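You operate a simulated robot arm through the tools that you are given. There is no shell and no other tool. Be economical: measure what you need, move in short steps, check, and stop when the job is done.

You are at the controls of a simulated robot arm. One attempt, no reset.

## Task
Clear the overloaded small scale, zero it and shut the weight case.
Fine: its three weights go into the case; leave the other weights, the power key and scale C alone. Set down upright: weight.

The check looks at the end state, three seconds after you hand in, the way a careful person would. Anything else that was tipped, shoved, dropped, spilled or broken makes it a failure.

## Robot
A 6-joint arm with a two-finger gripper on a trunk, on a base that drives. Base frame: it is fixed to the floor where the robot stands at the start and does not move with it; the origin is under the middle of the robot, x ahead of it, y to its left, z up; the surface under the hand at the start is at about z = 524. Units: mm, rad, N and s.
Its first joint turns from -2.897 to 2.897 rad. Places, roughly: cal key of scale c [300, 500, 400]; hold key of scale c [300, 500, 400]; inside of the weight case [500, -100, 500]; left level knob of scale c [400, 700, 600]; lid of the weight case [700, -100, 600]; lock lever of scale c [400, 500, 600]; power key of scale c [300, 700, 400]; power key of the small cream scale [400, 200, 600]; right level knob of scale c [400, 300, 600]; scale tray (32x34x3 cm) [600, 500, 600]; tare key of scale c [300, 600, 400]; top of the small cream scale [600, 200, 600]; zero key of scale c [300, 600, 400]; zero key of the small cream scale [400, 200, 600]. Payload 2.45 kg.
The TCP is the grasp point between the finger pads, 20 mm short of the fingertips. In the tool frame z runs along the fingers and y along their closing line. Largest opening 140 mm; the body of the gripper starts 168 mm behind the TCP.
Orientation is told as [roll, pitch, yaw] about the base's x, y, z axes, in that order, counted from this pose: with the fingers straight down and closing along the base's y, the tool's x points along the base's -x, its y along +y and its z along -z.

## Interface
- The arm moves only by the tool move_arm. Its argument "plan" is a list of rows, each a list of 7 numbers: the shift along the tool's x, y, z in mm, then the turn, a rotation vector about the tool's x, y, z in rad, then the gripper command, from -1 (shut) to 1 (fully open), values between in proportion. In form: [[tx, ty, tz, rx, ry, rz, jaw], ...]. A call has 1 to 12 rows; each row shifts and turns the commanded pose from where the row before left it, along the tool's axes as they then stand. Each row takes 0.2 s and may step no farther than 50 mm and 0.15 rad from the row before; otherwise, or with a gripper value out of range, the whole call is refused. A pose out of reach is approached as far as the arm can. The call stops where the force on the tool passes 40 N (or 10 N more than at its start, if that is more) or the arm is blocked; 0.2 s more then pass. The fingers move at their own pace (about 45 mm/s each) and stop on an object; they squeeze with about 35 N. The grip force told is the motor's: it shows also when the fingers shut on nothing. Time passes only in rows, and 0.2 s behind the last, so rows that do not move let the fingers close. The reply holds the time, the measured pose of the TCP, the force on the tool along the base axes, the opening and the grip force, in the units named above and with some noise, with the torque about the TCP (base axes, N m) and any sound that the robot's microphone picked up, and new pictures: "pictures" is both (left out), scene, wrist or none.
- Cameras (640 x 400 px; columns grow to the right, rows downward): "scene" is now at [-104.7, 174.4, 1141.9]; the picture's right is [0.04, -1.00, 0.00], its down [-0.55, -0.02, -0.83] and it looks along [0.83, 0.03, -0.55] (base axes); focal length 269 px, centre (320, 200). "wrist" rides on the gripper at [78, 11, -209] in the tool frame; the picture's right is [-0.14, 0.99, 0.00], its down [-0.92, -0.13, -0.37] and it looks along [-0.36, -0.05, 0.93] (tool axes); focal length 280 px, centre (320, 200). There is no depth. A picture from a camera that has moved, and an enlarged one, comes with that camera's place and axes in the base frame and with its lens. The place of the scene camera against the robot may be out by one fixed shift of up to 25 mm in any direction.
- steer(legs): drives the robot by 1 to 6 legs, each [ahead, left, turn to the left] in mm, mm and rad, along the robot's own axes; the way and the turn of a leg run together, so that a leg with both is an arc; at most 1500 mm and 3.142 rad a leg. The arm and the cameras ride along, it lands a little off, and it stops where it bumps. It gives what a move gives, and a new picture of the scene camera.
- head_to(pan, tilt): turns the head with the scene camera to pan (to the left, within 2.496 rad either way) and tilt (down, from -0.506 to 1.204), counted from straight ahead of the robot. It gives what a move gives, and a new picture of the scene camera.
- close_up(camera, box): a new picture of the part [left, top, right, bottom] of that camera's present view, enlarged. It takes no simulated time.
- sign_off(): hands the job in; it is judged then, once.

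Go step by step. Nothing tells you exact positions but the pictures and the camera data: compare them with the known pose of the tool, close in by small moves and look again before you grip or let go. The budget is 120 turns and 260 pictures, counting those below and the enlarged ones. Unless the task says otherwise, let go and move clear before handing in, and close with one line.

The tools are called after ">>>" by a JSON object that holds its "api" and its "payload". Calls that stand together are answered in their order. move_arm: Moves the arm, as the interface text tells. Its arguments: {"type":"object","properties":{"plan":{"type":"array","items":{"type":"array","items":{"type":"number"}}},"pictures":{"type":"string","enum":["both","scene","wrist","none"]}},"required":["plan"]} The other tools are called the same way: steer (legs) drives the base; head_to (pan, tilt) turns the head that bears the scene camera; close_up (camera, box) takes an enlarged picture of a part of a camera's view; sign_off () hands the job in.

At the start:

```text
t: 0.0
tool_pos: [591.0, 210.0, 950.0]
ee_rot: [0.001, -0.001, -0.001]
ft_force: [0.1, 0.3, -1.4]
moment: [0.0, -0.01, 0.01]
opening: 140.2
grip_force: 0.0
robot x, y, heading: [-0.5, 2.5, 0.0]
head pan, tilt: [0.035, 0.586]
```

scene: 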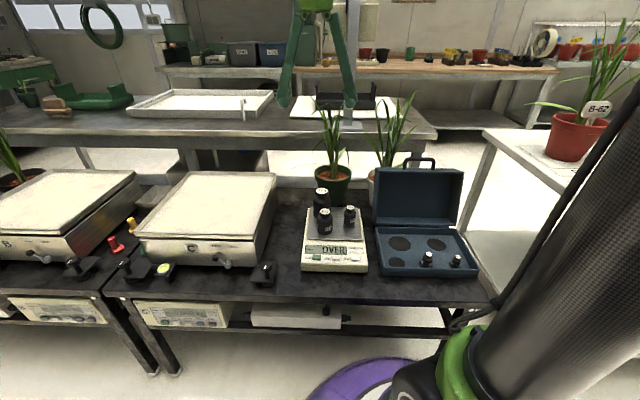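
wrist: 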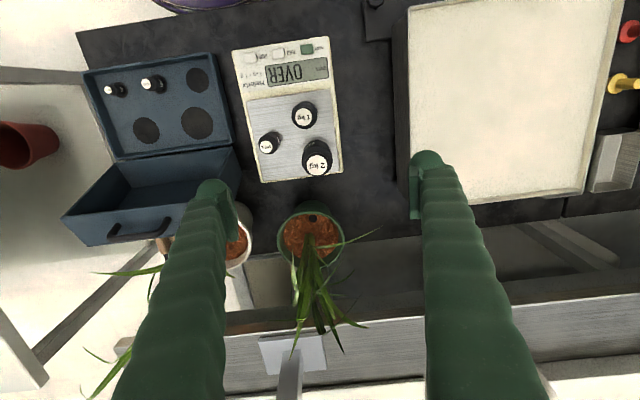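

The small scale shows OVER with three weights on it; the case is open with two weights in it. I'll look closer at both.

>>> {"api": "close_up", "payload": {"camera": "wrist", "box": [60, 20, 360, 210]}}

>>> {"api": "close_up", "payload": {"camera": "scene", "box": [290, 150, 490, 290]}}

```text
2.11 times, centred on (210, 115) of wrist
camera zoom: at [512.7, 221.1, 1160.9], right [0.14, 0.99, 0.0], down [0.92, -0.13, 0.37], along [0.36, -0.05, -0.93], focal length 590 px, centre (552, 379)
```

zoom: 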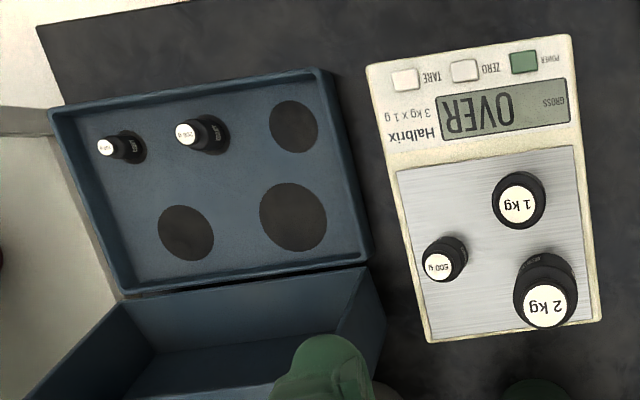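

```text
2.86 times, centred on (390, 220) of scene
camera zoom: at [-104.7, 174.4, 1141.9], right [0.04, -1.0, 0.0], down [-0.55, -0.02, -0.83], along [0.83, 0.03, -0.55], focal length 768 px, centre (120, 143)
```

zoom: 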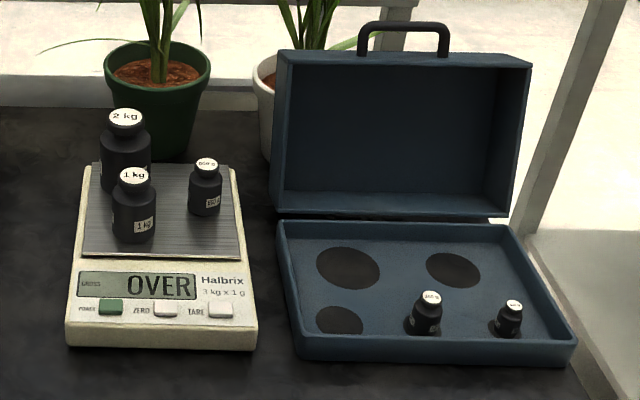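

The case has three free pockets of different size (largest back-left for 2 kg, middle back-right for 1 kg, smallest front-left for 500 g). I'll lower the arm to get a nearer wrist view for measuring.

>>> {"api": "move_arm", "payload": {"plan": [[0, 0, 50, 0, 0, 0, 1], [0, 0, 50, 0, 0, 0, 1], [0, 0, 40, 0, 0, 0, 1], [0, 0, 0, 0, 0, 0, 1]], "pictures": "wrist"}}

>>> {"api": "close_up", "payload": {"camera": "wrist", "box": [200, 40, 440, 190]}}

```text
t: 1.0
tool_pos: [588.6, 212.0, 810.4]
ee_rot: [-0.001, -0.001, 0.0]
ft_force: [-1.3, 0.2, -0.6]
moment: [0.01, -0.02, 0.0]
opening: 139.9
grip_force: 0.0
robot x, y, heading: [-3.7, 1.4, -0.001]
head pan, tilt: [0.035, 0.586]
camera wrist: at [512.0, 222.1, 1020.6], right [0.14, 0.99, 0.0], down [0.92, -0.13, 0.37], along [0.37, -0.05, -0.93], focal length 280 px, centre (320, 200)
```

wrist: 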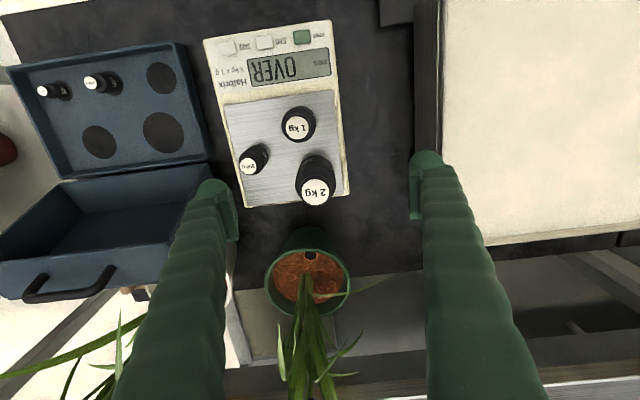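

```text
2.67 times, centred on (320, 115) of wrist
camera zoom: at [512.0, 222.1, 1020.6], right [0.14, 0.99, 0.0], down [0.92, -0.13, 0.37], along [0.37, -0.05, -0.93], focal length 748 px, centre (320, 427)
```

zoom: 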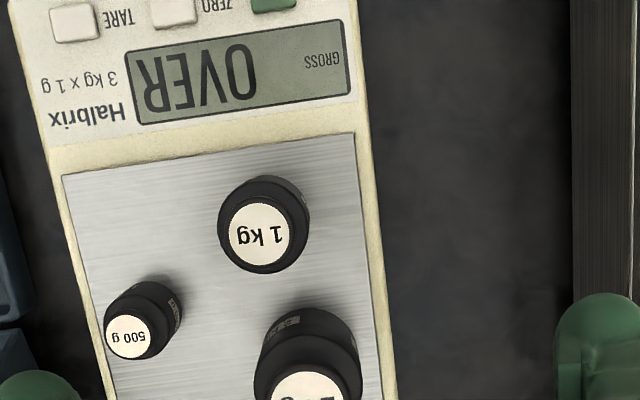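

The 1 kg weight is around (552, 187) with its top near z≈650. I'll hover over it a bit lower and re-measure.

>>> {"api": "move_arm", "payload": {"plan": [[36, -25, 0, 0, 0, 0, 0.3], [0, 0, 40, 0, 0, 0, 0.3], [0, 0, 30, 0, 0, 0, 0.3], [0, 0, 0, 0, 0, 0, 0.3]], "pictures": "both"}}

>>> {"api": "close_up", "payload": {"camera": "wrist", "box": [200, 80, 440, 230]}}

```text
t: 2.0
tool_pos: [556.3, 185.1, 740.5]
ee_rot: [0.0, 0.0, -0.002]
ft_force: [-0.5, -0.5, -0.5]
moment: [-0.01, 0.01, -0.02]
opening: 90.8
grip_force: 0.0
robot x, y, heading: [0.8, 1.3, 0.001]
head pan, tilt: [0.035, 0.586]
camera scene: at [-104.7, 174.4, 1141.9], right [0.04, -1.0, 0.0], down [-0.55, -0.02, -0.83], along [0.83, 0.03, -0.55], focal length 269 px, centre (320, 200)
camera wrist: at [477.2, 196.6, 950.5], right [0.14, 0.99, 0.0], down [0.92, -0.13, 0.37], along [0.36, -0.05, -0.93], focal length 280 px, centre (320, 200)
```

scene: 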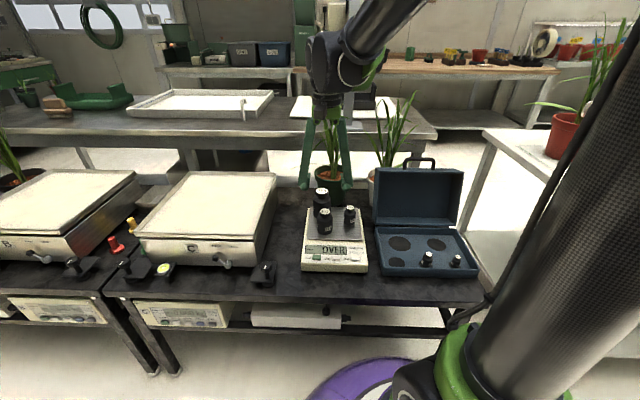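
wrist: 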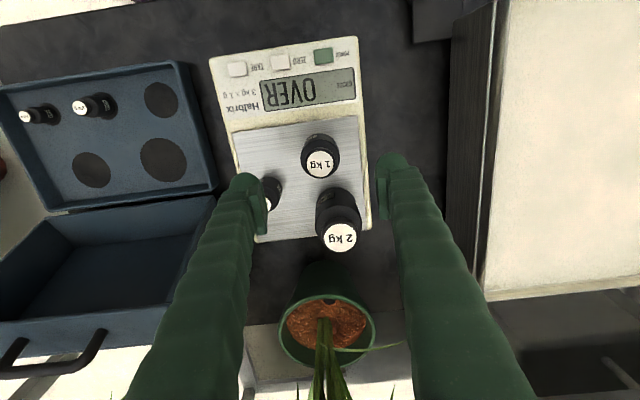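

```text
2.67 times, centred on (320, 155) of wrist
camera zoom: at [477.2, 196.6, 950.5], right [0.14, 0.99, 0.0], down [0.92, -0.13, 0.37], along [0.36, -0.05, -0.93], focal length 748 px, centre (320, 320)
```

zoom: 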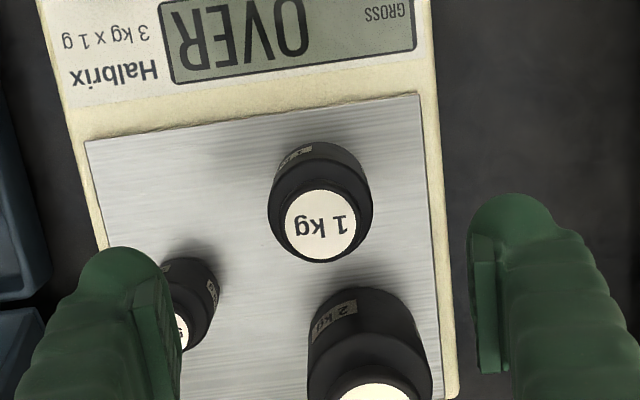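

500 g is near (596,110, top≈640), 1 kg (552,187,653), 2 kg (637,197,668), with the plate at z≈568. I'll hover over the 500 g weight.

>>> {"api": "move_arm", "payload": {"plan": [[-20, -38, 0, 0, 0, 0, 0.0], [-21, -38, 0, 0, 0, 0, 0.0], [0, 0, 40, 0, 0, 0, 0.0], [0, 0, 0, 0, 0, 0, 0.0]], "pictures": "wrist"}}

>>> {"api": "close_up", "payload": {"camera": "wrist", "box": [200, 120, 440, 270]}}

```text
t: 3.0
tool_pos: [594.2, 109.2, 700.8]
ee_rot: [0.0, 0.001, -0.001]
ft_force: [-0.4, -0.1, 0.7]
moment: [0.03, -0.03, 0.0]
opening: 70.1
grip_force: 0.0
robot x, y, heading: [-1.1, 3.8, -0.0]
head pan, tilt: [0.035, 0.586]
camera wrist: at [517.1, 119.9, 911.6], right [0.14, 0.99, 0.0], down [0.92, -0.13, 0.37], along [0.36, -0.05, -0.93], focal length 280 px, centre (320, 200)
```

wrist: 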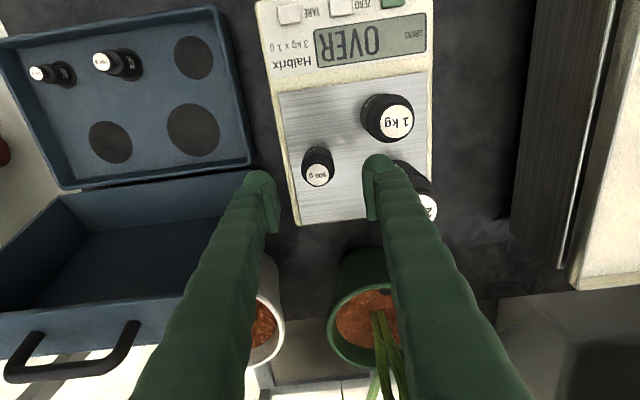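

```text
2.67 times, centred on (320, 195) of wrist
camera zoom: at [517.1, 119.9, 911.6], right [0.14, 0.99, 0.0], down [0.92, -0.13, 0.37], along [0.36, -0.05, -0.93], focal length 748 px, centre (320, 213)
```

zoom: 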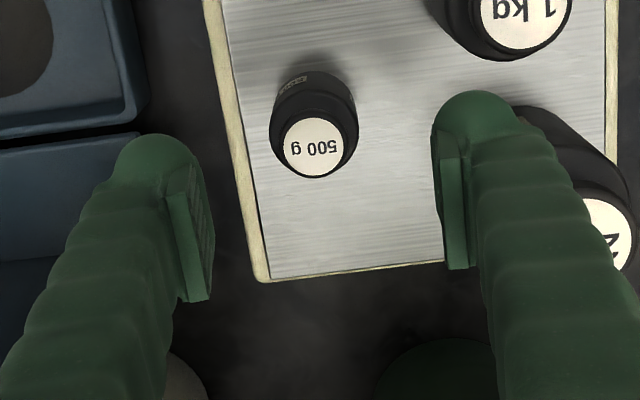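

The 500 g label is at about (597,107,635). I'll descend to TCP z≈602 and close.

>>> {"api": "move_arm", "payload": {"plan": [[-2, -2, 30, 0, 0, 0, 0.0], [0, 0, 40, 0, 0, 0, 0.0], [0, 0, 29, 0, 0, 0, 0.0], [0, 0, 0, 0, 0, 0, -0.6], [0, 0, 0, 0, 0, 0, -0.6], [0, 0, 0, 0, 0, 0, -0.6], [0, 0, 0, 0, 0, 0, -0.6]], "pictures": "wrist"}}

>>> {"api": "close_up", "payload": {"camera": "scene", "box": [280, 150, 480, 290]}}

```text
t: 4.6
tool_pos: [596.8, 106.5, 601.2]
ee_rot: [0.0, 0.0, -0.001]
ft_force: [0.3, -1.6, -0.4]
moment: [0.0, -0.03, 0.0]
opening: 36.8
grip_force: 35.2
robot x, y, heading: [-0.9, 1.1, -0.003]
head pan, tilt: [0.035, 0.586]
camera wrist: at [519.4, 117.4, 811.7], right [0.14, 0.99, 0.0], down [0.92, -0.13, 0.37], along [0.36, -0.05, -0.93], focal length 280 px, centre (320, 200)
```

wrist: 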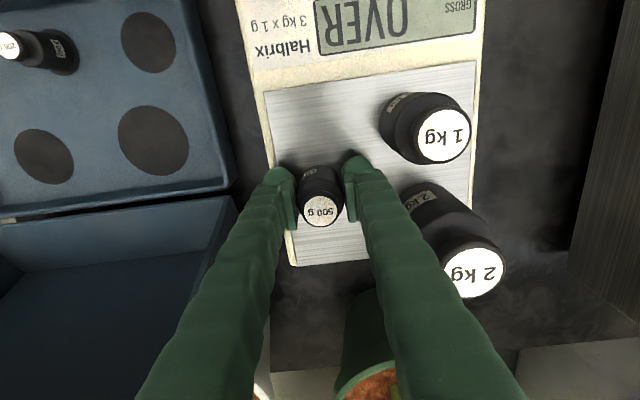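

```text
2.86 times, centred on (380, 220) of scene
camera zoom: at [-104.7, 174.4, 1141.9], right [0.04, -1.0, 0.0], down [-0.55, -0.02, -0.83], along [0.83, 0.03, -0.55], focal length 768 px, centre (149, 143)
```

zoom: 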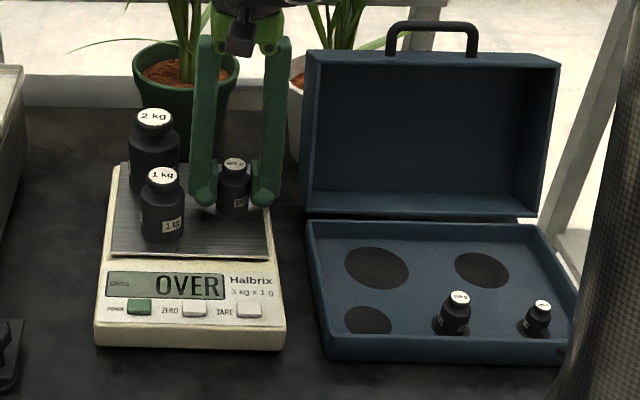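

Gripped at 36.8 mm. I'll lift and carry it over toward the case, stopping short to measure the front-left pocket.

>>> {"api": "move_arm", "payload": {"plan": [[0, 0, -20, 0, 0, 0, -0.6], [0, 0, -40, 0, 0, 0, -0.6], [0, 0, -50, 0, 0, 0, -0.6], [40, 0, -10, 0, 0, 0, -0.6], [40, -25, 0, 0, 0, 0, -0.6], [0, -50, 0, 0, 0, 0, -0.6], [0, -50, 0, 0, 0, 0, -0.6], [0, 0, 0, 0, 0, 0, -0.6]], "pictures": "both"}}

>>> {"api": "close_up", "payload": {"camera": "wrist", "box": [120, 0, 440, 200]}}

```text
t: 6.4
tool_pos: [518.9, -17.9, 721.0]
ee_rot: [-0.001, 0.001, -0.001]
ft_force: [-0.7, 0.4, -4.6]
moment: [-0.01, 0.04, -0.01]
opening: 36.6
grip_force: 35.0
robot x, y, heading: [-0.0, -1.2, 0.006]
head pan, tilt: [0.035, 0.586]
camera scene: at [-104.7, 174.4, 1141.9], right [0.04, -1.0, 0.0], down [-0.55, -0.02, -0.83], along [0.83, 0.03, -0.55], focal length 269 px, centre (320, 200)
camera wrist: at [440.6, -6.3, 931.6], right [0.14, 0.99, 0.0], down [0.92, -0.13, 0.37], along [0.36, -0.05, -0.93], focal length 280 px, centre (320, 200)
```

scene: 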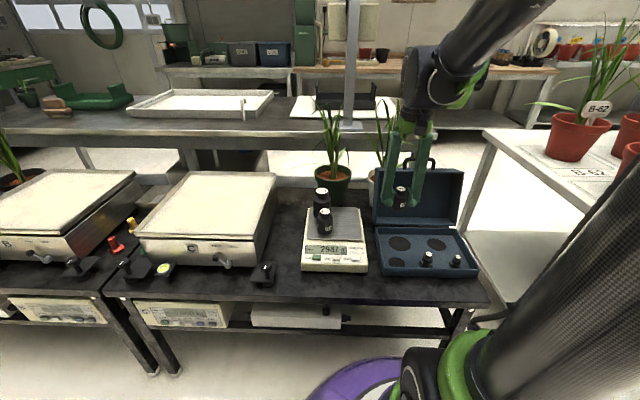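
wrist: 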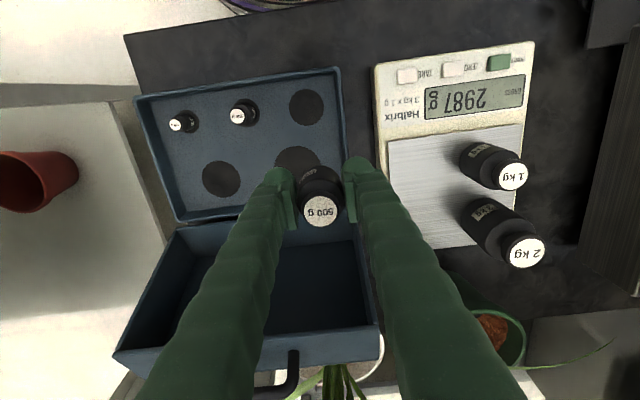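

```text
2.00 times, centred on (280, 100) of wrist
camera zoom: at [440.6, -6.3, 931.6], right [0.14, 0.99, 0.0], down [0.92, -0.13, 0.37], along [0.36, -0.05, -0.93], focal length 561 px, centre (400, 400)
```

zoom: 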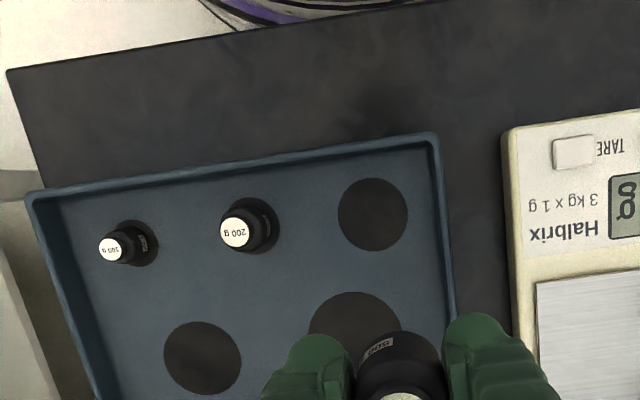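

The scale now reads 2987 g, so it will need zeroing once empty. The 500 g pocket is at about (460,-28, 531), so I'll align over it and descend partway.

>>> {"api": "move_arm", "payload": {"plan": [[30, -5, 0, 0, 0, 0, -0.6], [27.5, -5, 0, 0, 0, 0, -0.6], [0, 0, 50, 0, 0, 0, -0.6], [0, 0, 50, 0, 0, 0, -0.6], [0, 0, 30, 0, 0, 0, -0.6], [0, 0, 0, 0, 0, 0, -0.6]], "pictures": "wrist"}}

>>> {"api": "close_up", "payload": {"camera": "wrist", "box": [200, 120, 440, 270]}}

>>> {"api": "close_up", "payload": {"camera": "scene", "box": [360, 190, 500, 290]}}

```text
t: 7.8
tool_pos: [461.1, -27.5, 592.3]
ee_rot: [-0.001, 0.0, 0.0]
ft_force: [0.7, -0.4, -5.1]
moment: [-0.05, 0.02, 0.0]
opening: 36.4
grip_force: 34.4
robot x, y, heading: [-2.0, 0.1, -0.001]
head pan, tilt: [0.035, 0.586]
camera wrist: at [383.2, -15.9, 802.3], right [0.14, 0.99, 0.0], down [0.92, -0.13, 0.37], along [0.36, -0.05, -0.93], focal length 280 px, centre (320, 200)
```

wrist: 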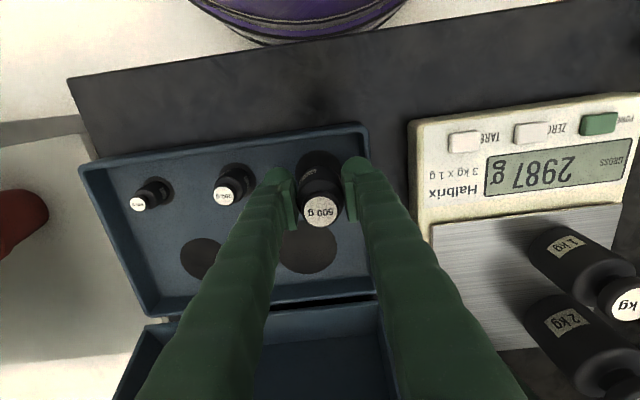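

```text
2.67 times, centred on (320, 195) of wrist
camera zoom: at [383.2, -15.9, 802.3], right [0.14, 0.99, 0.0], down [0.92, -0.13, 0.37], along [0.36, -0.05, -0.93], focal length 748 px, centre (320, 213)
```

zoom: 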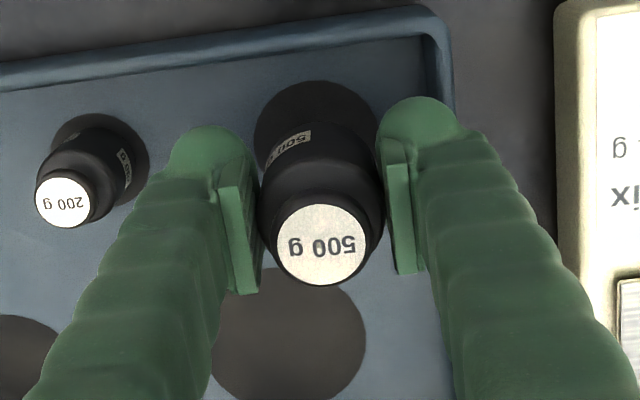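

```text
4.00 times, centred on (430, 240) of scene
camera zoom: at [-104.7, 174.3, 1141.9], right [0.04, -1.0, 0.0], down [-0.55, -0.02, -0.83], along [0.83, 0.03, -0.55], focal length 1076 px, centre (-120, 40)
```

zoom: 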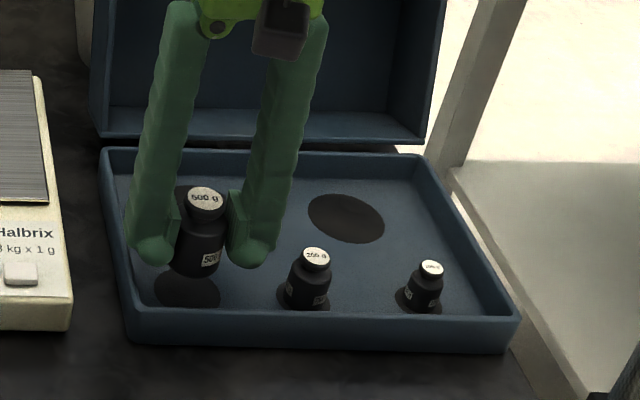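

The pocket looks shallow and is well aligned below the weight. I'll shift 1.5 mm and lower in small steps until contact.

>>> {"api": "move_arm", "payload": {"plan": [[1.5, 0, 18, 0, 0, 0, -0.6], [0, 0, 3, 0, 0, 0, -0.6], [0, 0, 3, 0, 0, 0, -0.6], [0, 0, 0, 0, 0, 0, -0.6]], "pictures": "none"}}

>>> {"api": "close_up", "payload": {"camera": "scene", "box": [360, 190, 500, 290]}}

>>> {"api": "close_up", "payload": {"camera": "wrist", "box": [200, 120, 440, 270]}}

```text
t: 8.8
tool_pos: [458.7, -26.9, 567.2]
ee_rot: [0.002, 0.0, 0.0]
ft_force: [-0.1, 0.6, -5.1]
moment: [-0.05, 0.0, -0.02]
opening: 36.2
grip_force: 35.3
robot x, y, heading: [-0.3, 1.8, 0.001]
head pan, tilt: [0.035, 0.586]
```

```text
4.00 times, centred on (430, 240) of scene
camera zoom: at [-104.7, 174.3, 1141.9], right [0.04, -1.0, 0.0], down [-0.55, -0.02, -0.83], along [0.83, 0.03, -0.55], focal length 1076 px, centre (-120, 40)
```

zoom: 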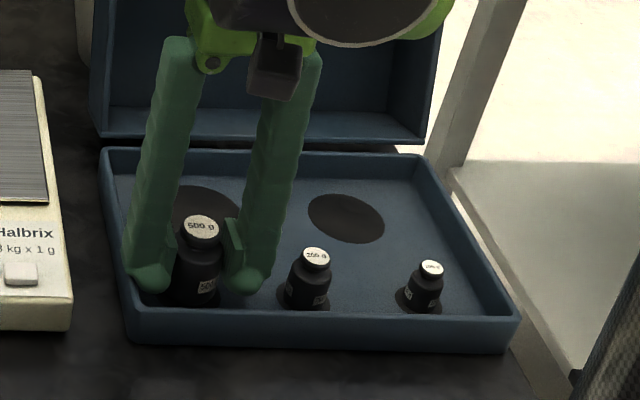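

```text
2.67 times, centred on (320, 195) of wrist
camera zoom: at [381.0, -16.8, 777.9], right [0.14, 0.99, 0.0], down [0.92, -0.13, 0.37], along [0.36, -0.05, -0.93], focal length 748 px, centre (320, 213)
```

zoom: 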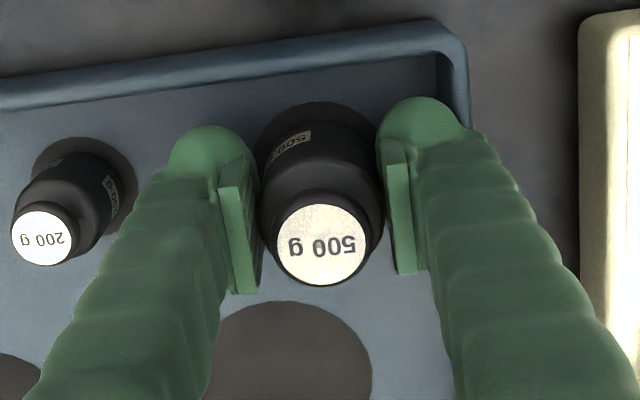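

Still well aligned, with no contact yet. I'll lower in finer steps.

>>> {"api": "move_arm", "payload": {"plan": [[0, 0, 1.5, 0, 0, 0, -0.6], [0, 0, 1.5, 0, 0, 0, -0.6], [0, 0, 1, 0, 0, 0, -0.6], [0, 0, 0, 0, 0, 0, -0.6]], "pictures": "none"}}

```text
t: 9.4
tool_pos: [459.1, -27.8, 565.3]
ee_rot: [0.001, -0.001, 0.0]
ft_force: [-5.6, 0.0, 19.5]
moment: [1.03, -0.32, 0.26]
opening: 36.6
grip_force: 34.3
robot x, y, heading: [-2.4, -2.2, -0.005]
head pan, tilt: [0.035, 0.586]
stopped in row 3: the force on the tool passed its limit at 50 N (the readings are from after the stop); the commanded pose is now the measured one
```

It contacted, with an off-centre moment. I'll check whether a finger is touching the case rim.

>>> {"api": "close_up", "payload": {"camera": "wrist", "box": [220, 110, 420, 235]}}

>>> {"api": "close_up", "payload": {"camera": "scene", "box": [370, 220, 450, 280]}}

```text
3.20 times, centred on (320, 172) of wrist
camera zoom: at [381.0, -16.8, 776.0], right [0.14, 0.99, 0.0], down [0.92, -0.13, 0.37], along [0.36, -0.05, -0.93], focal length 897 px, centre (320, 288)
```

zoom: 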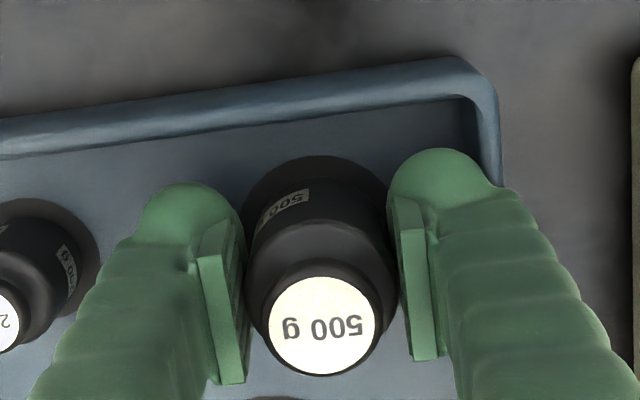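

```text
6.67 times, centred on (410, 250) of scene
camera zoom: at [-105.3, 174.3, 1141.9], right [0.04, -1.0, 0.0], down [-0.55, -0.02, -0.83], along [0.83, 0.03, -0.55], focal length 1793 px, centre (-280, -133)
```

zoom: 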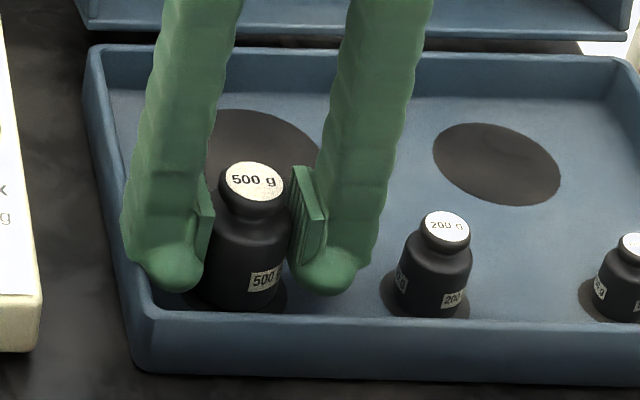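

The left finger rests on the case rim, so I need a higher grip. I'll lift, set the weight on the free foam in the middle of the tray, and regrip it higher.

>>> {"api": "move_arm", "payload": {"plan": [[0, 0, -30, 0, 0, 0, -0.6], [-20, 0, -30, 0, 0, 0, -0.6], [-20, -38, 0, 0, 0, 0, -0.6], [0, -38, 0, 0, 0, 0, -0.6], [0, 0, 35, 0, 0, 0, -0.6], [0, 0, 20, 0, 0, 0, -0.6], [0, 0, 0, 0, 0, 0, -0.6]], "pictures": "wrist"}}

>>> {"api": "close_up", "payload": {"camera": "scene", "box": [360, 190, 500, 290]}}

```text
t: 11.0
tool_pos: [498.1, -103.3, 570.4]
ee_rot: [0.0, 0.0, -0.001]
ft_force: [-0.5, 0.6, -5.3]
moment: [-0.01, -0.02, -0.01]
opening: 36.7
grip_force: 35.2
robot x, y, heading: [-0.9, -2.8, -0.003]
head pan, tilt: [0.035, 0.586]
camera wrist: at [420.9, -92.8, 780.2], right [0.14, 0.99, 0.0], down [0.92, -0.13, 0.37], along [0.36, -0.05, -0.93], focal length 280 px, centre (320, 200)
```

wrist: 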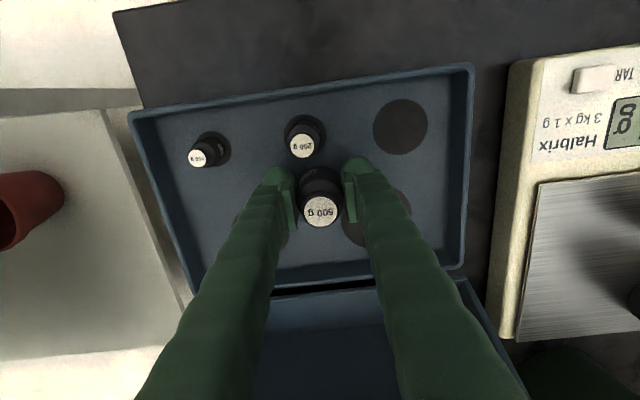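

```text
4.00 times, centred on (430, 240) of scene
camera zoom: at [-104.6, 174.3, 1141.9], right [0.04, -1.0, 0.0], down [-0.55, -0.02, -0.83], along [0.83, 0.03, -0.55], focal length 1076 px, centre (-120, 40)
```

zoom: 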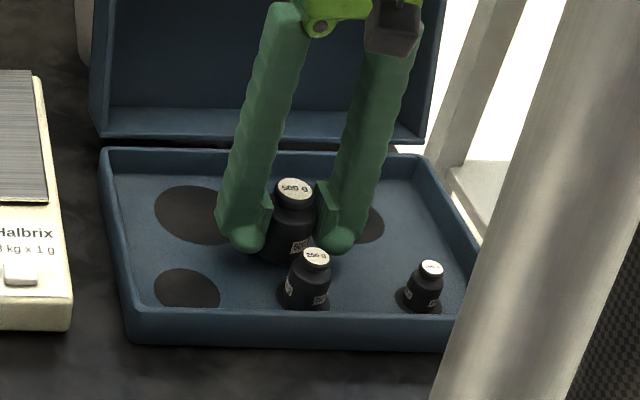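

The tray centre is free under the weight. I'll lower gently until it touches the foam.

>>> {"api": "move_arm", "payload": {"plan": [[0, 0, 2, 0, 0, 0, -0.6], [0, 0, 1.5, 0, 0, 0, -0.6], [0, 0, 1.5, 0, 0, 0, -0.6], [0, 0, 0, 0, 0, 0, -0.6]], "pictures": "none"}}

```text
t: 12.0
tool_pos: [499.1, -103.3, 564.6]
ee_rot: [-0.001, 0.0, 0.001]
ft_force: [0.8, 0.3, -5.1]
moment: [0.02, 0.04, 0.01]
opening: 36.7
grip_force: 35.0
robot x, y, heading: [1.7, 0.8, 0.002]
head pan, tilt: [0.035, 0.586]
```

>>> {"api": "move_arm", "payload": {"plan": [[0, 0, 1, 0, 0, 0, -0.6], [0, 0, 1, 0, 0, 0, -0.6], [0, 0, 1, 0, 0, 0, -0.6], [0, 0, 1, 0, 0, 0, -0.6]], "pictures": "none"}}

```text
t: 13.0
tool_pos: [500.2, -103.0, 561.9]
ee_rot: [0.0, 0.0, 0.0]
ft_force: [-0.4, 1.6, 8.1]
moment: [-0.01, -0.09, -0.01]
opening: 36.7
grip_force: 35.1
robot x, y, heading: [-1.9, 1.2, 0.002]
head pan, tilt: [0.035, 0.586]
```

The weight is touching the foam at TCP z≈562. I'll release, rise 13 mm and regrip.

>>> {"api": "move_arm", "payload": {"plan": [[0, 0, 0, 0, 0, 0, -0.3], [0, 0, 0, 0, 0, 0, -0.3], [0, 0, -6, 0, 0, 0, -0.3], [0, 0, -7, 0, 0, 0, -0.3], [0, 0, 0, 0, 0, 0, -0.6], [0, 0, 0, 0, 0, 0, -0.6], [0, 0, 0, 0, 0, 0, -0.6]], "pictures": "wrist"}}

>>> {"api": "close_up", "payload": {"camera": "scene", "box": [360, 190, 500, 290]}}

```text
t: 14.6
tool_pos: [499.4, -103.7, 575.4]
ee_rot: [0.0, -0.001, -0.001]
ft_force: [0.6, -1.9, 0.5]
moment: [0.03, -0.02, 0.02]
opening: 36.9
grip_force: 34.8
robot x, y, heading: [-4.3, 4.0, 0.003]
head pan, tilt: [0.035, 0.586]
camera wrist: at [421.3, -92.6, 784.9], right [0.14, 0.99, 0.0], down [0.92, -0.13, 0.37], along [0.36, -0.05, -0.93], focal length 280 px, centre (320, 200)
```

wrist: 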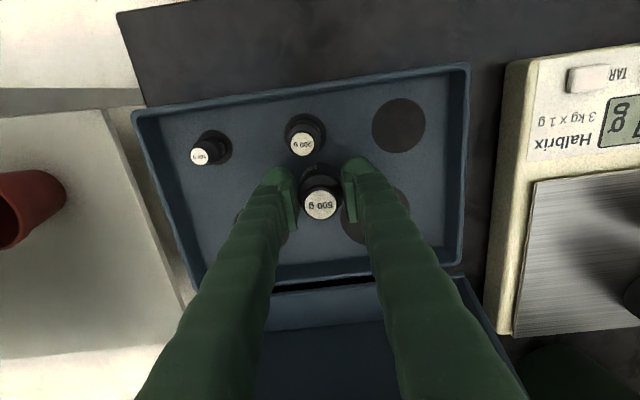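

```text
4.00 times, centred on (430, 240) of scene
camera zoom: at [-104.7, 174.3, 1141.9], right [0.04, -1.0, 0.0], down [-0.55, -0.02, -0.83], along [0.83, 0.03, -0.55], focal length 1076 px, centre (-120, 40)
```

zoom: 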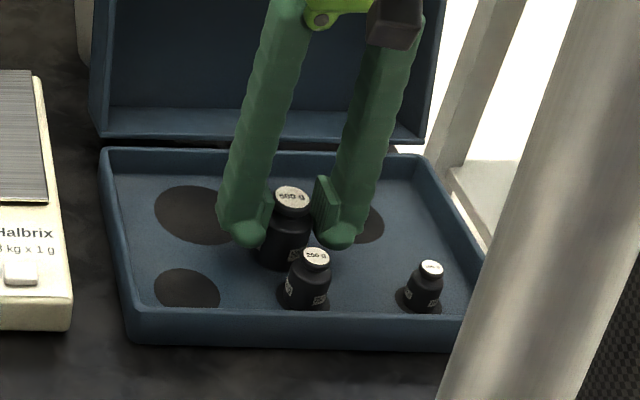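

Regripped at 36.9 mm. I'll carry it back over the front-left pocket, moving y first then x.

>>> {"api": "move_arm", "payload": {"plan": [[0, 0, -30, 0, 0, 0, -0.6], [0, 38, 0, 0, 0, 0, -0.6], [0, 38, 0, 0, 0, 0, -0.6], [40, 0, 0, 0, 0, 0, -0.6], [0, 0, 24, 0, 0, 0, -0.6], [0, 0, 0, 0, 0, 0, -0.6]], "pictures": "none"}}

>>> {"api": "close_up", "payload": {"camera": "wrist", "box": [220, 110, 420, 235]}}

>>> {"api": "close_up", "payload": {"camera": "scene", "box": [370, 220, 450, 280]}}

```text
t: 16.0
tool_pos: [459.6, -27.0, 580.5]
ee_rot: [0.0, 0.0, 0.001]
ft_force: [0.5, -0.2, -5.5]
moment: [0.01, 0.04, 0.03]
opening: 36.6
grip_force: 34.7
robot x, y, heading: [-1.5, 0.6, 0.0]
head pan, tilt: [0.035, 0.586]
```

```text
3.20 times, centred on (320, 172) of wrist
camera zoom: at [381.7, -16.4, 790.6], right [0.14, 0.99, 0.0], down [0.92, -0.13, 0.37], along [0.36, -0.05, -0.93], focal length 897 px, centre (320, 288)
```

zoom: 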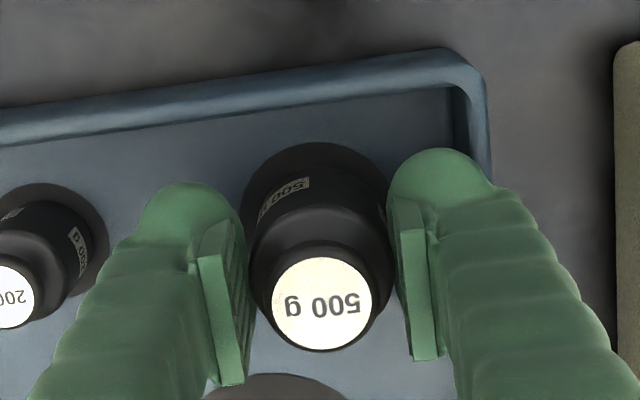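

```text
6.67 times, centred on (410, 250) of scene
camera zoom: at [-104.6, 174.3, 1141.9], right [0.04, -1.0, 0.0], down [-0.55, -0.02, -0.83], along [0.83, 0.03, -0.55], focal length 1793 px, centre (-280, -133)
```

zoom: 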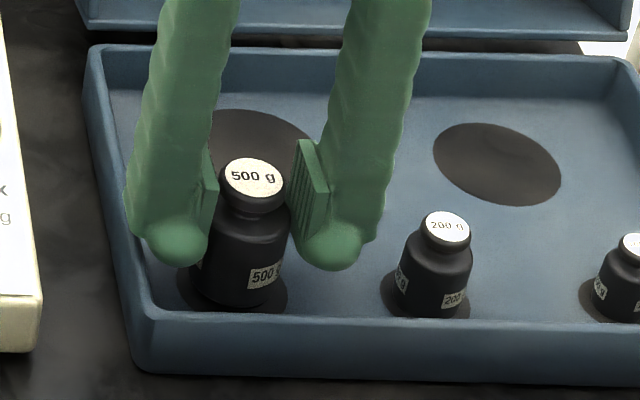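

Nearly aligned. I'll nudge 2 mm away from the robot and lower to contact.

>>> {"api": "move_arm", "payload": {"plan": [[-2, 0, 2, 0, 0, 0, -0.6], [0, 0, 1, 0, 0, 0, -0.6], [0, 0, 1, 0, 0, 0, -0.6], [0, 0, 1, 0, 0, 0, -0.6], [0, 0, 1, 0, 0, 0, -0.6]], "pictures": "none"}}

```text
t: 17.2
tool_pos: [461.4, -27.7, 574.5]
ee_rot: [0.0, -0.002, -0.001]
ft_force: [-0.8, -1.1, 4.0]
moment: [0.03, 0.02, 0.02]
opening: 36.9
grip_force: 34.7
robot x, y, heading: [0.1, -1.3, 0.0]
head pan, tilt: [0.035, 0.586]
```

It's in contact on the pocket. I'll release a little and rise.

>>> {"api": "move_arm", "payload": {"plan": [[0, 0, 0, 0, 0, 0, -0.3], [0, 0, 0, 0, 0, 0, -0.3], [0, 0, -15, 0, 0, 0, -0.3], [0, 0, -30, 0, 0, 0, -0.3], [0, 0, -50, 0, 0, 0, -0.3], [0, 0, -50, 0, 0, 0, -0.1], [-30, 40, 0, 0, 0, 0, 0.1], [-30, 50, 0, 0, 0, 0, 0.1], [0, 0, 0, 0, 0, 0, 0.1]], "pictures": "wrist"}}

>>> {"api": "close_up", "payload": {"camera": "scene", "box": [290, 180, 490, 290]}}

```text
refused: row 8 steps farther than a row can; nothing moved
```

```text
3.20 times, centred on (390, 235) of scene
camera zoom: at [-104.9, 174.3, 1141.9], right [0.04, -1.0, 0.0], down [-0.55, -0.02, -0.83], along [0.83, 0.03, -0.55], focal length 861 px, centre (96, 88)
```

zoom: 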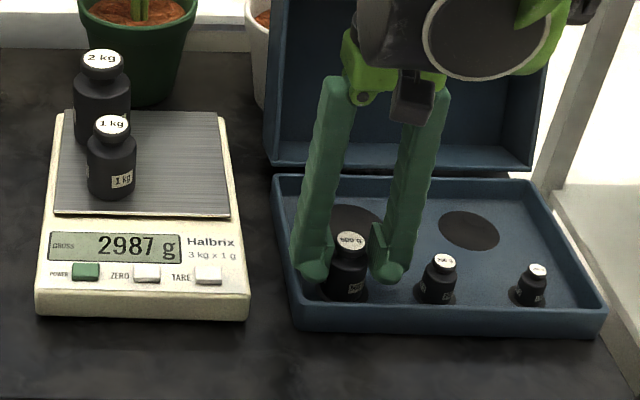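

One row was too long and the call was refused; I'm resending it in shorter steps.

>>> {"api": "move_arm", "payload": {"plan": [[0, 0, 0, 0, 0, 0, -0.3], [0, 0, 0, 0, 0, 0, -0.3], [0, 0, -15, 0, 0, 0, -0.3], [0, 0, -30, 0, 0, 0, -0.3], [0, 0, -50, 0, 0, 0, -0.3], [0, 0, -45, 0, 0, 0, -0.1], [-20, 43, 0, 0, 0, 0, 0.1], [-20, 43, 0, 0, 0, 0, 0.1], [-20, 43, 0, 0, 0, 0, 0.1], [-20, 43, 0, 0, 0, 0, 0.1], [-10, 42, 0, 0, 0, 0, 0.1], [0, 0, 0, 0, 0, 0, 0.1]], "pictures": "wrist"}}

>>> {"api": "close_up", "payload": {"camera": "scene", "box": [290, 180, 490, 290]}}

>>> {"api": "close_up", "payload": {"camera": "wrist", "box": [200, 80, 440, 230]}}

```text
t: 19.8
tool_pos: [552.0, 185.3, 715.4]
ee_rot: [0.001, 0.0, 0.0]
ft_force: [-0.4, -0.1, -0.3]
moment: [0.0, 0.0, 0.01]
opening: 77.1
grip_force: 0.1
robot x, y, heading: [0.2, 1.9, -0.003]
head pan, tilt: [0.035, 0.586]
camera wrist: at [473.9, 196.2, 924.9], right [0.14, 0.99, 0.0], down [0.92, -0.13, 0.37], along [0.36, -0.05, -0.93], focal length 280 px, centre (320, 200)
```

wrist: 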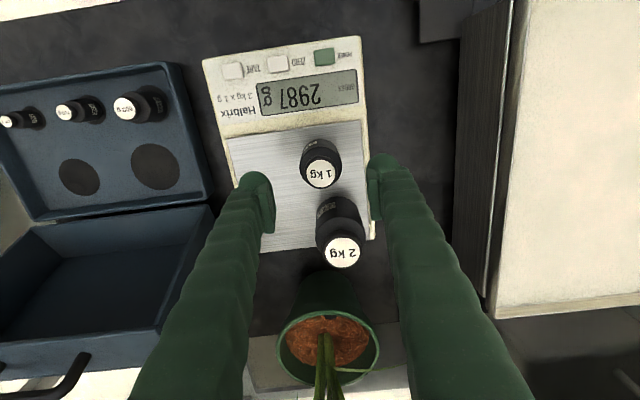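

```text
3.20 times, centred on (390, 235) of scene
camera zoom: at [-104.8, 174.4, 1141.9], right [0.04, -1.0, 0.0], down [-0.55, -0.02, -0.83], along [0.83, 0.03, -0.55], focal length 861 px, centre (96, 88)
```

zoom: 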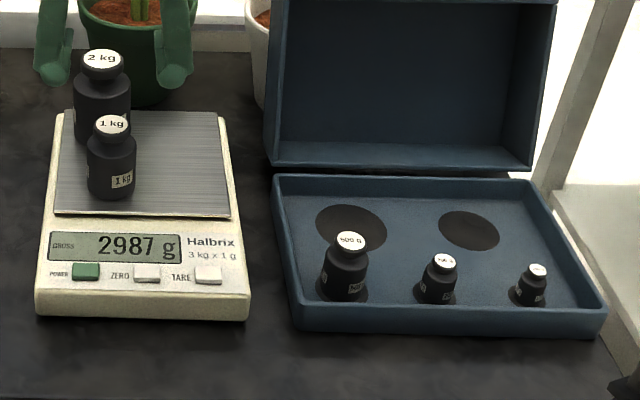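

```text
2.67 times, centred on (320, 155) of wrist
camera zoom: at [473.9, 196.2, 924.9], right [0.14, 0.99, 0.0], down [0.92, -0.13, 0.37], along [0.36, -0.05, -0.93], focal length 748 px, centre (320, 320)
```

zoom: 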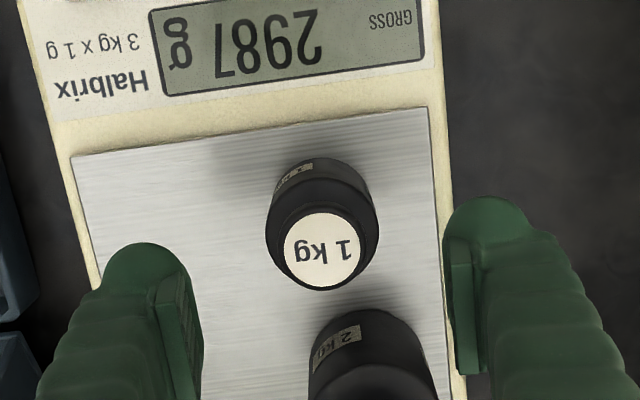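

500 g stands upright in its pocket. TCP is centred on the 1 kg weight, so I'll descend to z≈613 and grip.

>>> {"api": "move_arm", "payload": {"plan": [[-1, 0, 35, 0, 0, 0, 0.1], [0, 0, 40, 0, 0, 0, 0.1], [0, 0, 26, 0, 0, 0, 0.1], [0, 0, 0, 0, 0, 0, -0.5], [0, 0, 0, 0, 0, 0, -0.5], [0, 0, 0, 0, 0, 0, -0.5], [0, 0, 0, 0, 0, 0, -0.5]], "pictures": "wrist"}}

>>> {"api": "close_up", "payload": {"camera": "scene", "box": [290, 180, 490, 290]}}

```text
t: 21.4
tool_pos: [552.7, 185.8, 612.2]
ee_rot: [-0.001, 0.001, -0.002]
ft_force: [-0.4, -2.4, -0.2]
moment: [-0.02, 0.0, 0.01]
opening: 46.7
grip_force: 35.3
robot x, y, heading: [1.3, -0.6, 0.003]
head pan, tilt: [0.035, 0.586]
camera wrist: at [474.2, 197.0, 822.8], right [0.14, 0.99, 0.0], down [0.92, -0.13, 0.37], along [0.36, -0.05, -0.93], focal length 280 px, centre (320, 200)
```

wrist: 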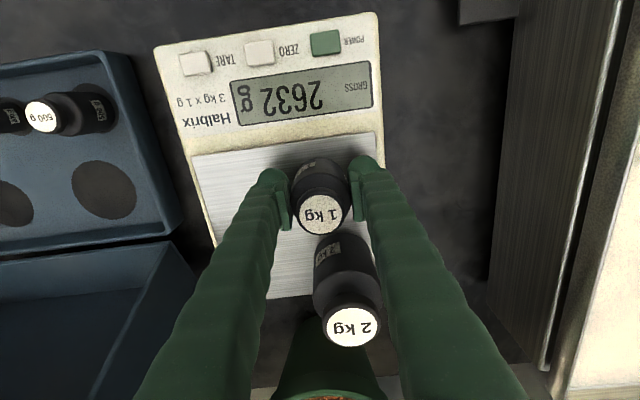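

```text
3.20 times, centred on (390, 235) of scene
camera zoom: at [-104.7, 174.3, 1141.9], right [0.04, -1.0, 0.0], down [-0.55, -0.02, -0.83], along [0.83, 0.03, -0.55], focal length 861 px, centre (96, 88)
```

zoom: 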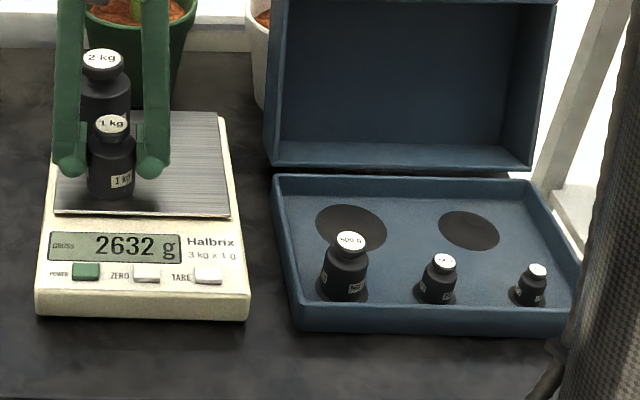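

Gripped the 1 kg at 46.7 mm. I'll lift and travel toward the back-right pocket, staying in front of the lid.

>>> {"api": "move_arm", "payload": {"plan": [[0, 0, -20, 0, 0, 0, -0.5], [0, 0, -40, 0, 0, 0, -0.5], [10, 0, -40, 0, 0, 0, -0.5], [10, -45, 0, 0, 0, 0, -0.5], [10, -45, 0, 0, 0, 0, -0.5], [10, -45, 0, 0, 0, 0, -0.5], [0, -48, 0, 0, 0, 0, -0.5], [0, -48, 0, 0, 0, 0, -0.5], [0, -48, 0, 0, 0, 0, -0.5], [0, -48, 0, 0, 0, 0, -0.5], [0, 0, 0, 0, 0, 0, -0.5]], "pictures": "both"}}

>>> {"api": "close_up", "payload": {"camera": "wrist", "box": [200, 50, 440, 200]}}

```text
t: 23.8
tool_pos: [511.4, -140.3, 713.9]
ee_rot: [0.001, 0.001, 0.0]
ft_force: [-0.3, -0.4, -9.5]
moment: [-0.02, 0.01, 0.01]
opening: 46.8
grip_force: 35.4
robot x, y, heading: [-2.6, 1.5, -0.0]
head pan, tilt: [0.035, 0.586]
camera scene: at [-104.6, 174.3, 1142.0], right [0.04, -1.0, 0.0], down [-0.55, -0.02, -0.83], along [0.83, 0.03, -0.55], focal length 269 px, centre (320, 200)
camera wrist: at [433.9, -130.7, 924.1], right [0.14, 0.99, 0.0], down [0.92, -0.13, 0.37], along [0.36, -0.05, -0.93], focal length 280 px, centre (320, 200)
```

scene: 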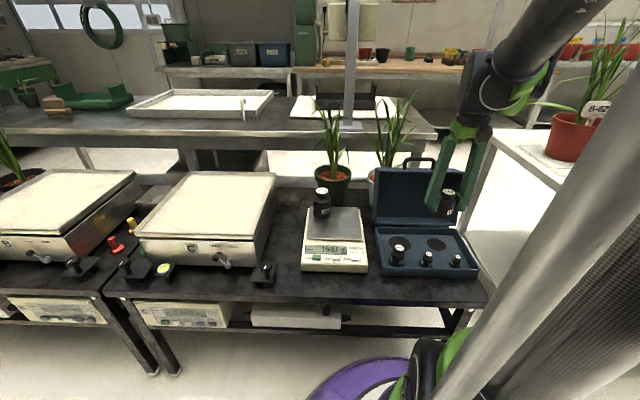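
wrist: 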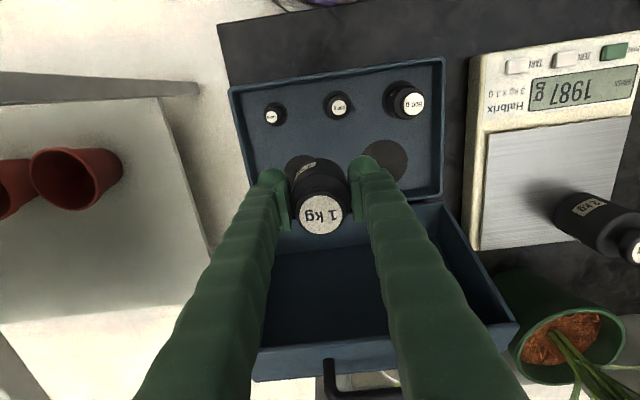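

```text
2.67 times, centred on (320, 125) of wrist
camera zoom: at [433.9, -130.7, 924.1], right [0.14, 0.99, 0.0], down [0.92, -0.13, 0.37], along [0.36, -0.05, -0.93], focal length 748 px, centre (320, 400)
```

zoom: 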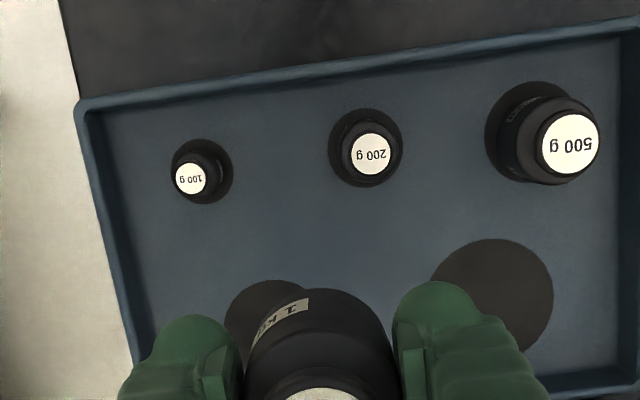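

The 1 kg pocket is centred at about (543.5,-171). I'll align and lower partway.

>>> {"api": "move_arm", "payload": {"plan": [[-16, -15, 0, 0, 0, 0, -0.5], [-15.5, -14.5, 0, 0, 0, 0, -0.5], [0, 0, 50, 0, 0, 0, -0.5], [0, 0, 50, 0, 0, 0, -0.5], [0, 0, 0, 0, 0, 0, -0.5]], "pictures": "wrist"}}

>>> {"api": "close_up", "payload": {"camera": "wrist", "box": [200, 100, 440, 250]}}

>>> {"api": "close_up", "payload": {"camera": "scene", "box": [370, 150, 490, 280]}}

```text
t: 25.0
tool_pos: [544.5, -167.7, 611.6]
ee_rot: [-0.001, 0.0, 0.001]
ft_force: [0.0, 0.9, -10.3]
moment: [0.02, 0.02, -0.01]
opening: 46.8
grip_force: 34.9
robot x, y, heading: [1.0, -3.5, -0.004]
head pan, tilt: [0.035, 0.586]
camera wrist: at [465.9, -158.5, 822.4], right [0.14, 0.99, 0.0], down [0.92, -0.13, 0.37], along [0.36, -0.05, -0.93], focal length 280 px, centre (320, 200)
```

wrist: 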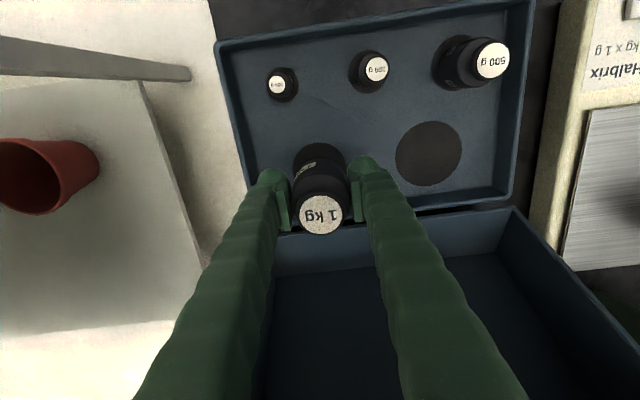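

```text
2.67 times, centred on (320, 175) of wrist
camera zoom: at [465.9, -158.5, 822.4], right [0.14, 0.99, 0.0], down [0.92, -0.13, 0.37], along [0.36, -0.05, -0.93], focal length 748 px, centre (320, 267)
```

zoom: 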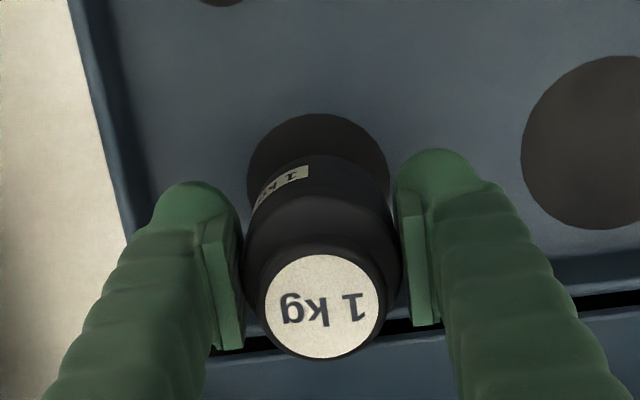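

```text
3.08 times, centred on (430, 215) of scene
camera zoom: at [-104.5, 174.2, 1142.0], right [0.04, -1.0, 0.0], down [-0.55, -0.02, -0.83], along [0.83, 0.03, -0.55], focal length 828 px, centre (-18, 154)
```

zoom: 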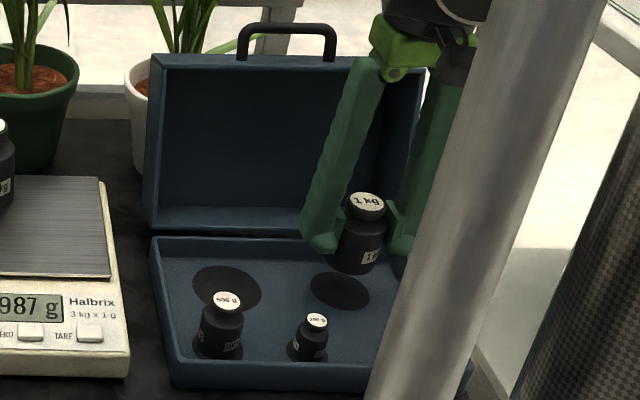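

Aligned over the pocket. Contact is expected near TCP z≈573, so I'll lower to 578 and then finely.

>>> {"api": "move_arm", "payload": {"plan": [[0, -0.8, 20, 0, 0, 0, -0.5], [0, 0, 13, 0, 0, 0, -0.5], [0, 0, 2, 0, 0, 0, -0.5], [0, 0, 1, 0, 0, 0, -0.5], [0, 0, 1, 0, 0, 0, -0.5], [0, 0, 1, 0, 0, 0, -0.5], [0, 0, 0.7, 0, 0, 0, -0.5], [0, 0, 0, 0, 0, 0, -0.5]], "pictures": "none"}}

>>> {"api": "close_up", "payload": {"camera": "wrist", "box": [200, 100, 440, 250]}}

```text
t: 26.8
tool_pos: [543.8, -170.1, 575.6]
ee_rot: [-0.001, 0.001, 0.002]
ft_force: [-0.9, -0.9, -9.7]
moment: [0.04, 0.04, 0.07]
opening: 46.7
grip_force: 35.5
robot x, y, heading: [1.1, -0.3, 0.002]
head pan, tilt: [0.035, 0.586]
```

```text
2.67 times, centred on (320, 175) of wrist
camera zoom: at [465.8, -159.9, 784.8], right [0.14, 0.99, 0.0], down [0.92, -0.13, 0.37], along [0.36, -0.05, -0.93], focal length 748 px, centre (320, 267)
```

zoom: 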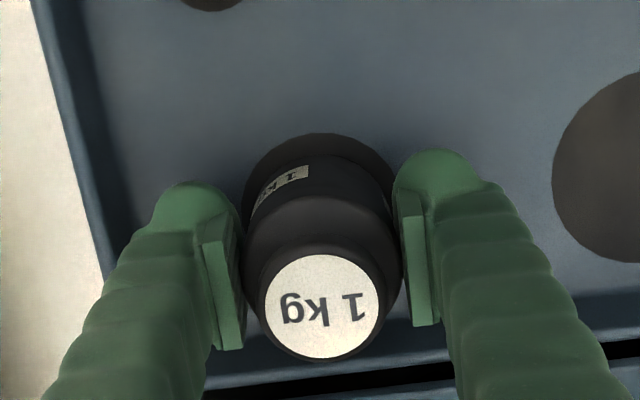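

>>> {"api": "move_arm", "payload": {"plan": [[0, 0, 1, 0, 0, 0, -0.5], [0, 0, 1, 0, 0, 0, -0.5], [0, 0, 0, 0, 0, 0, -0.5]], "pictures": "none"}}

```text
t: 27.6
tool_pos: [543.8, -171.6, 572.0]
ee_rot: [0.0, 0.0, -0.001]
ft_force: [-0.7, 1.2, -9.0]
moment: [-0.01, 0.03, 0.0]
opening: 46.7
grip_force: 34.7
robot x, y, heading: [1.6, -1.2, -0.003]
head pan, tilt: [0.035, 0.586]
```

Not touching yet; continuing.

>>> {"api": "move_arm", "payload": {"plan": [[0, 0, 1, 0, 0, 0, -0.5], [0, 0, 0.8, 0, 0, 0, -0.5], [0, 0, 0, 0, 0, 0, -0.5]], "pictures": "none"}}

```text
t: 28.4
tool_pos: [543.5, -170.9, 571.7]
ee_rot: [0.0, -0.001, 0.0]
ft_force: [2.3, 0.9, 33.4]
moment: [-0.01, -0.13, -0.01]
opening: 46.5
grip_force: 34.5
robot x, y, heading: [-2.3, 0.8, 0.002]
head pan, tilt: [0.035, 0.586]
```

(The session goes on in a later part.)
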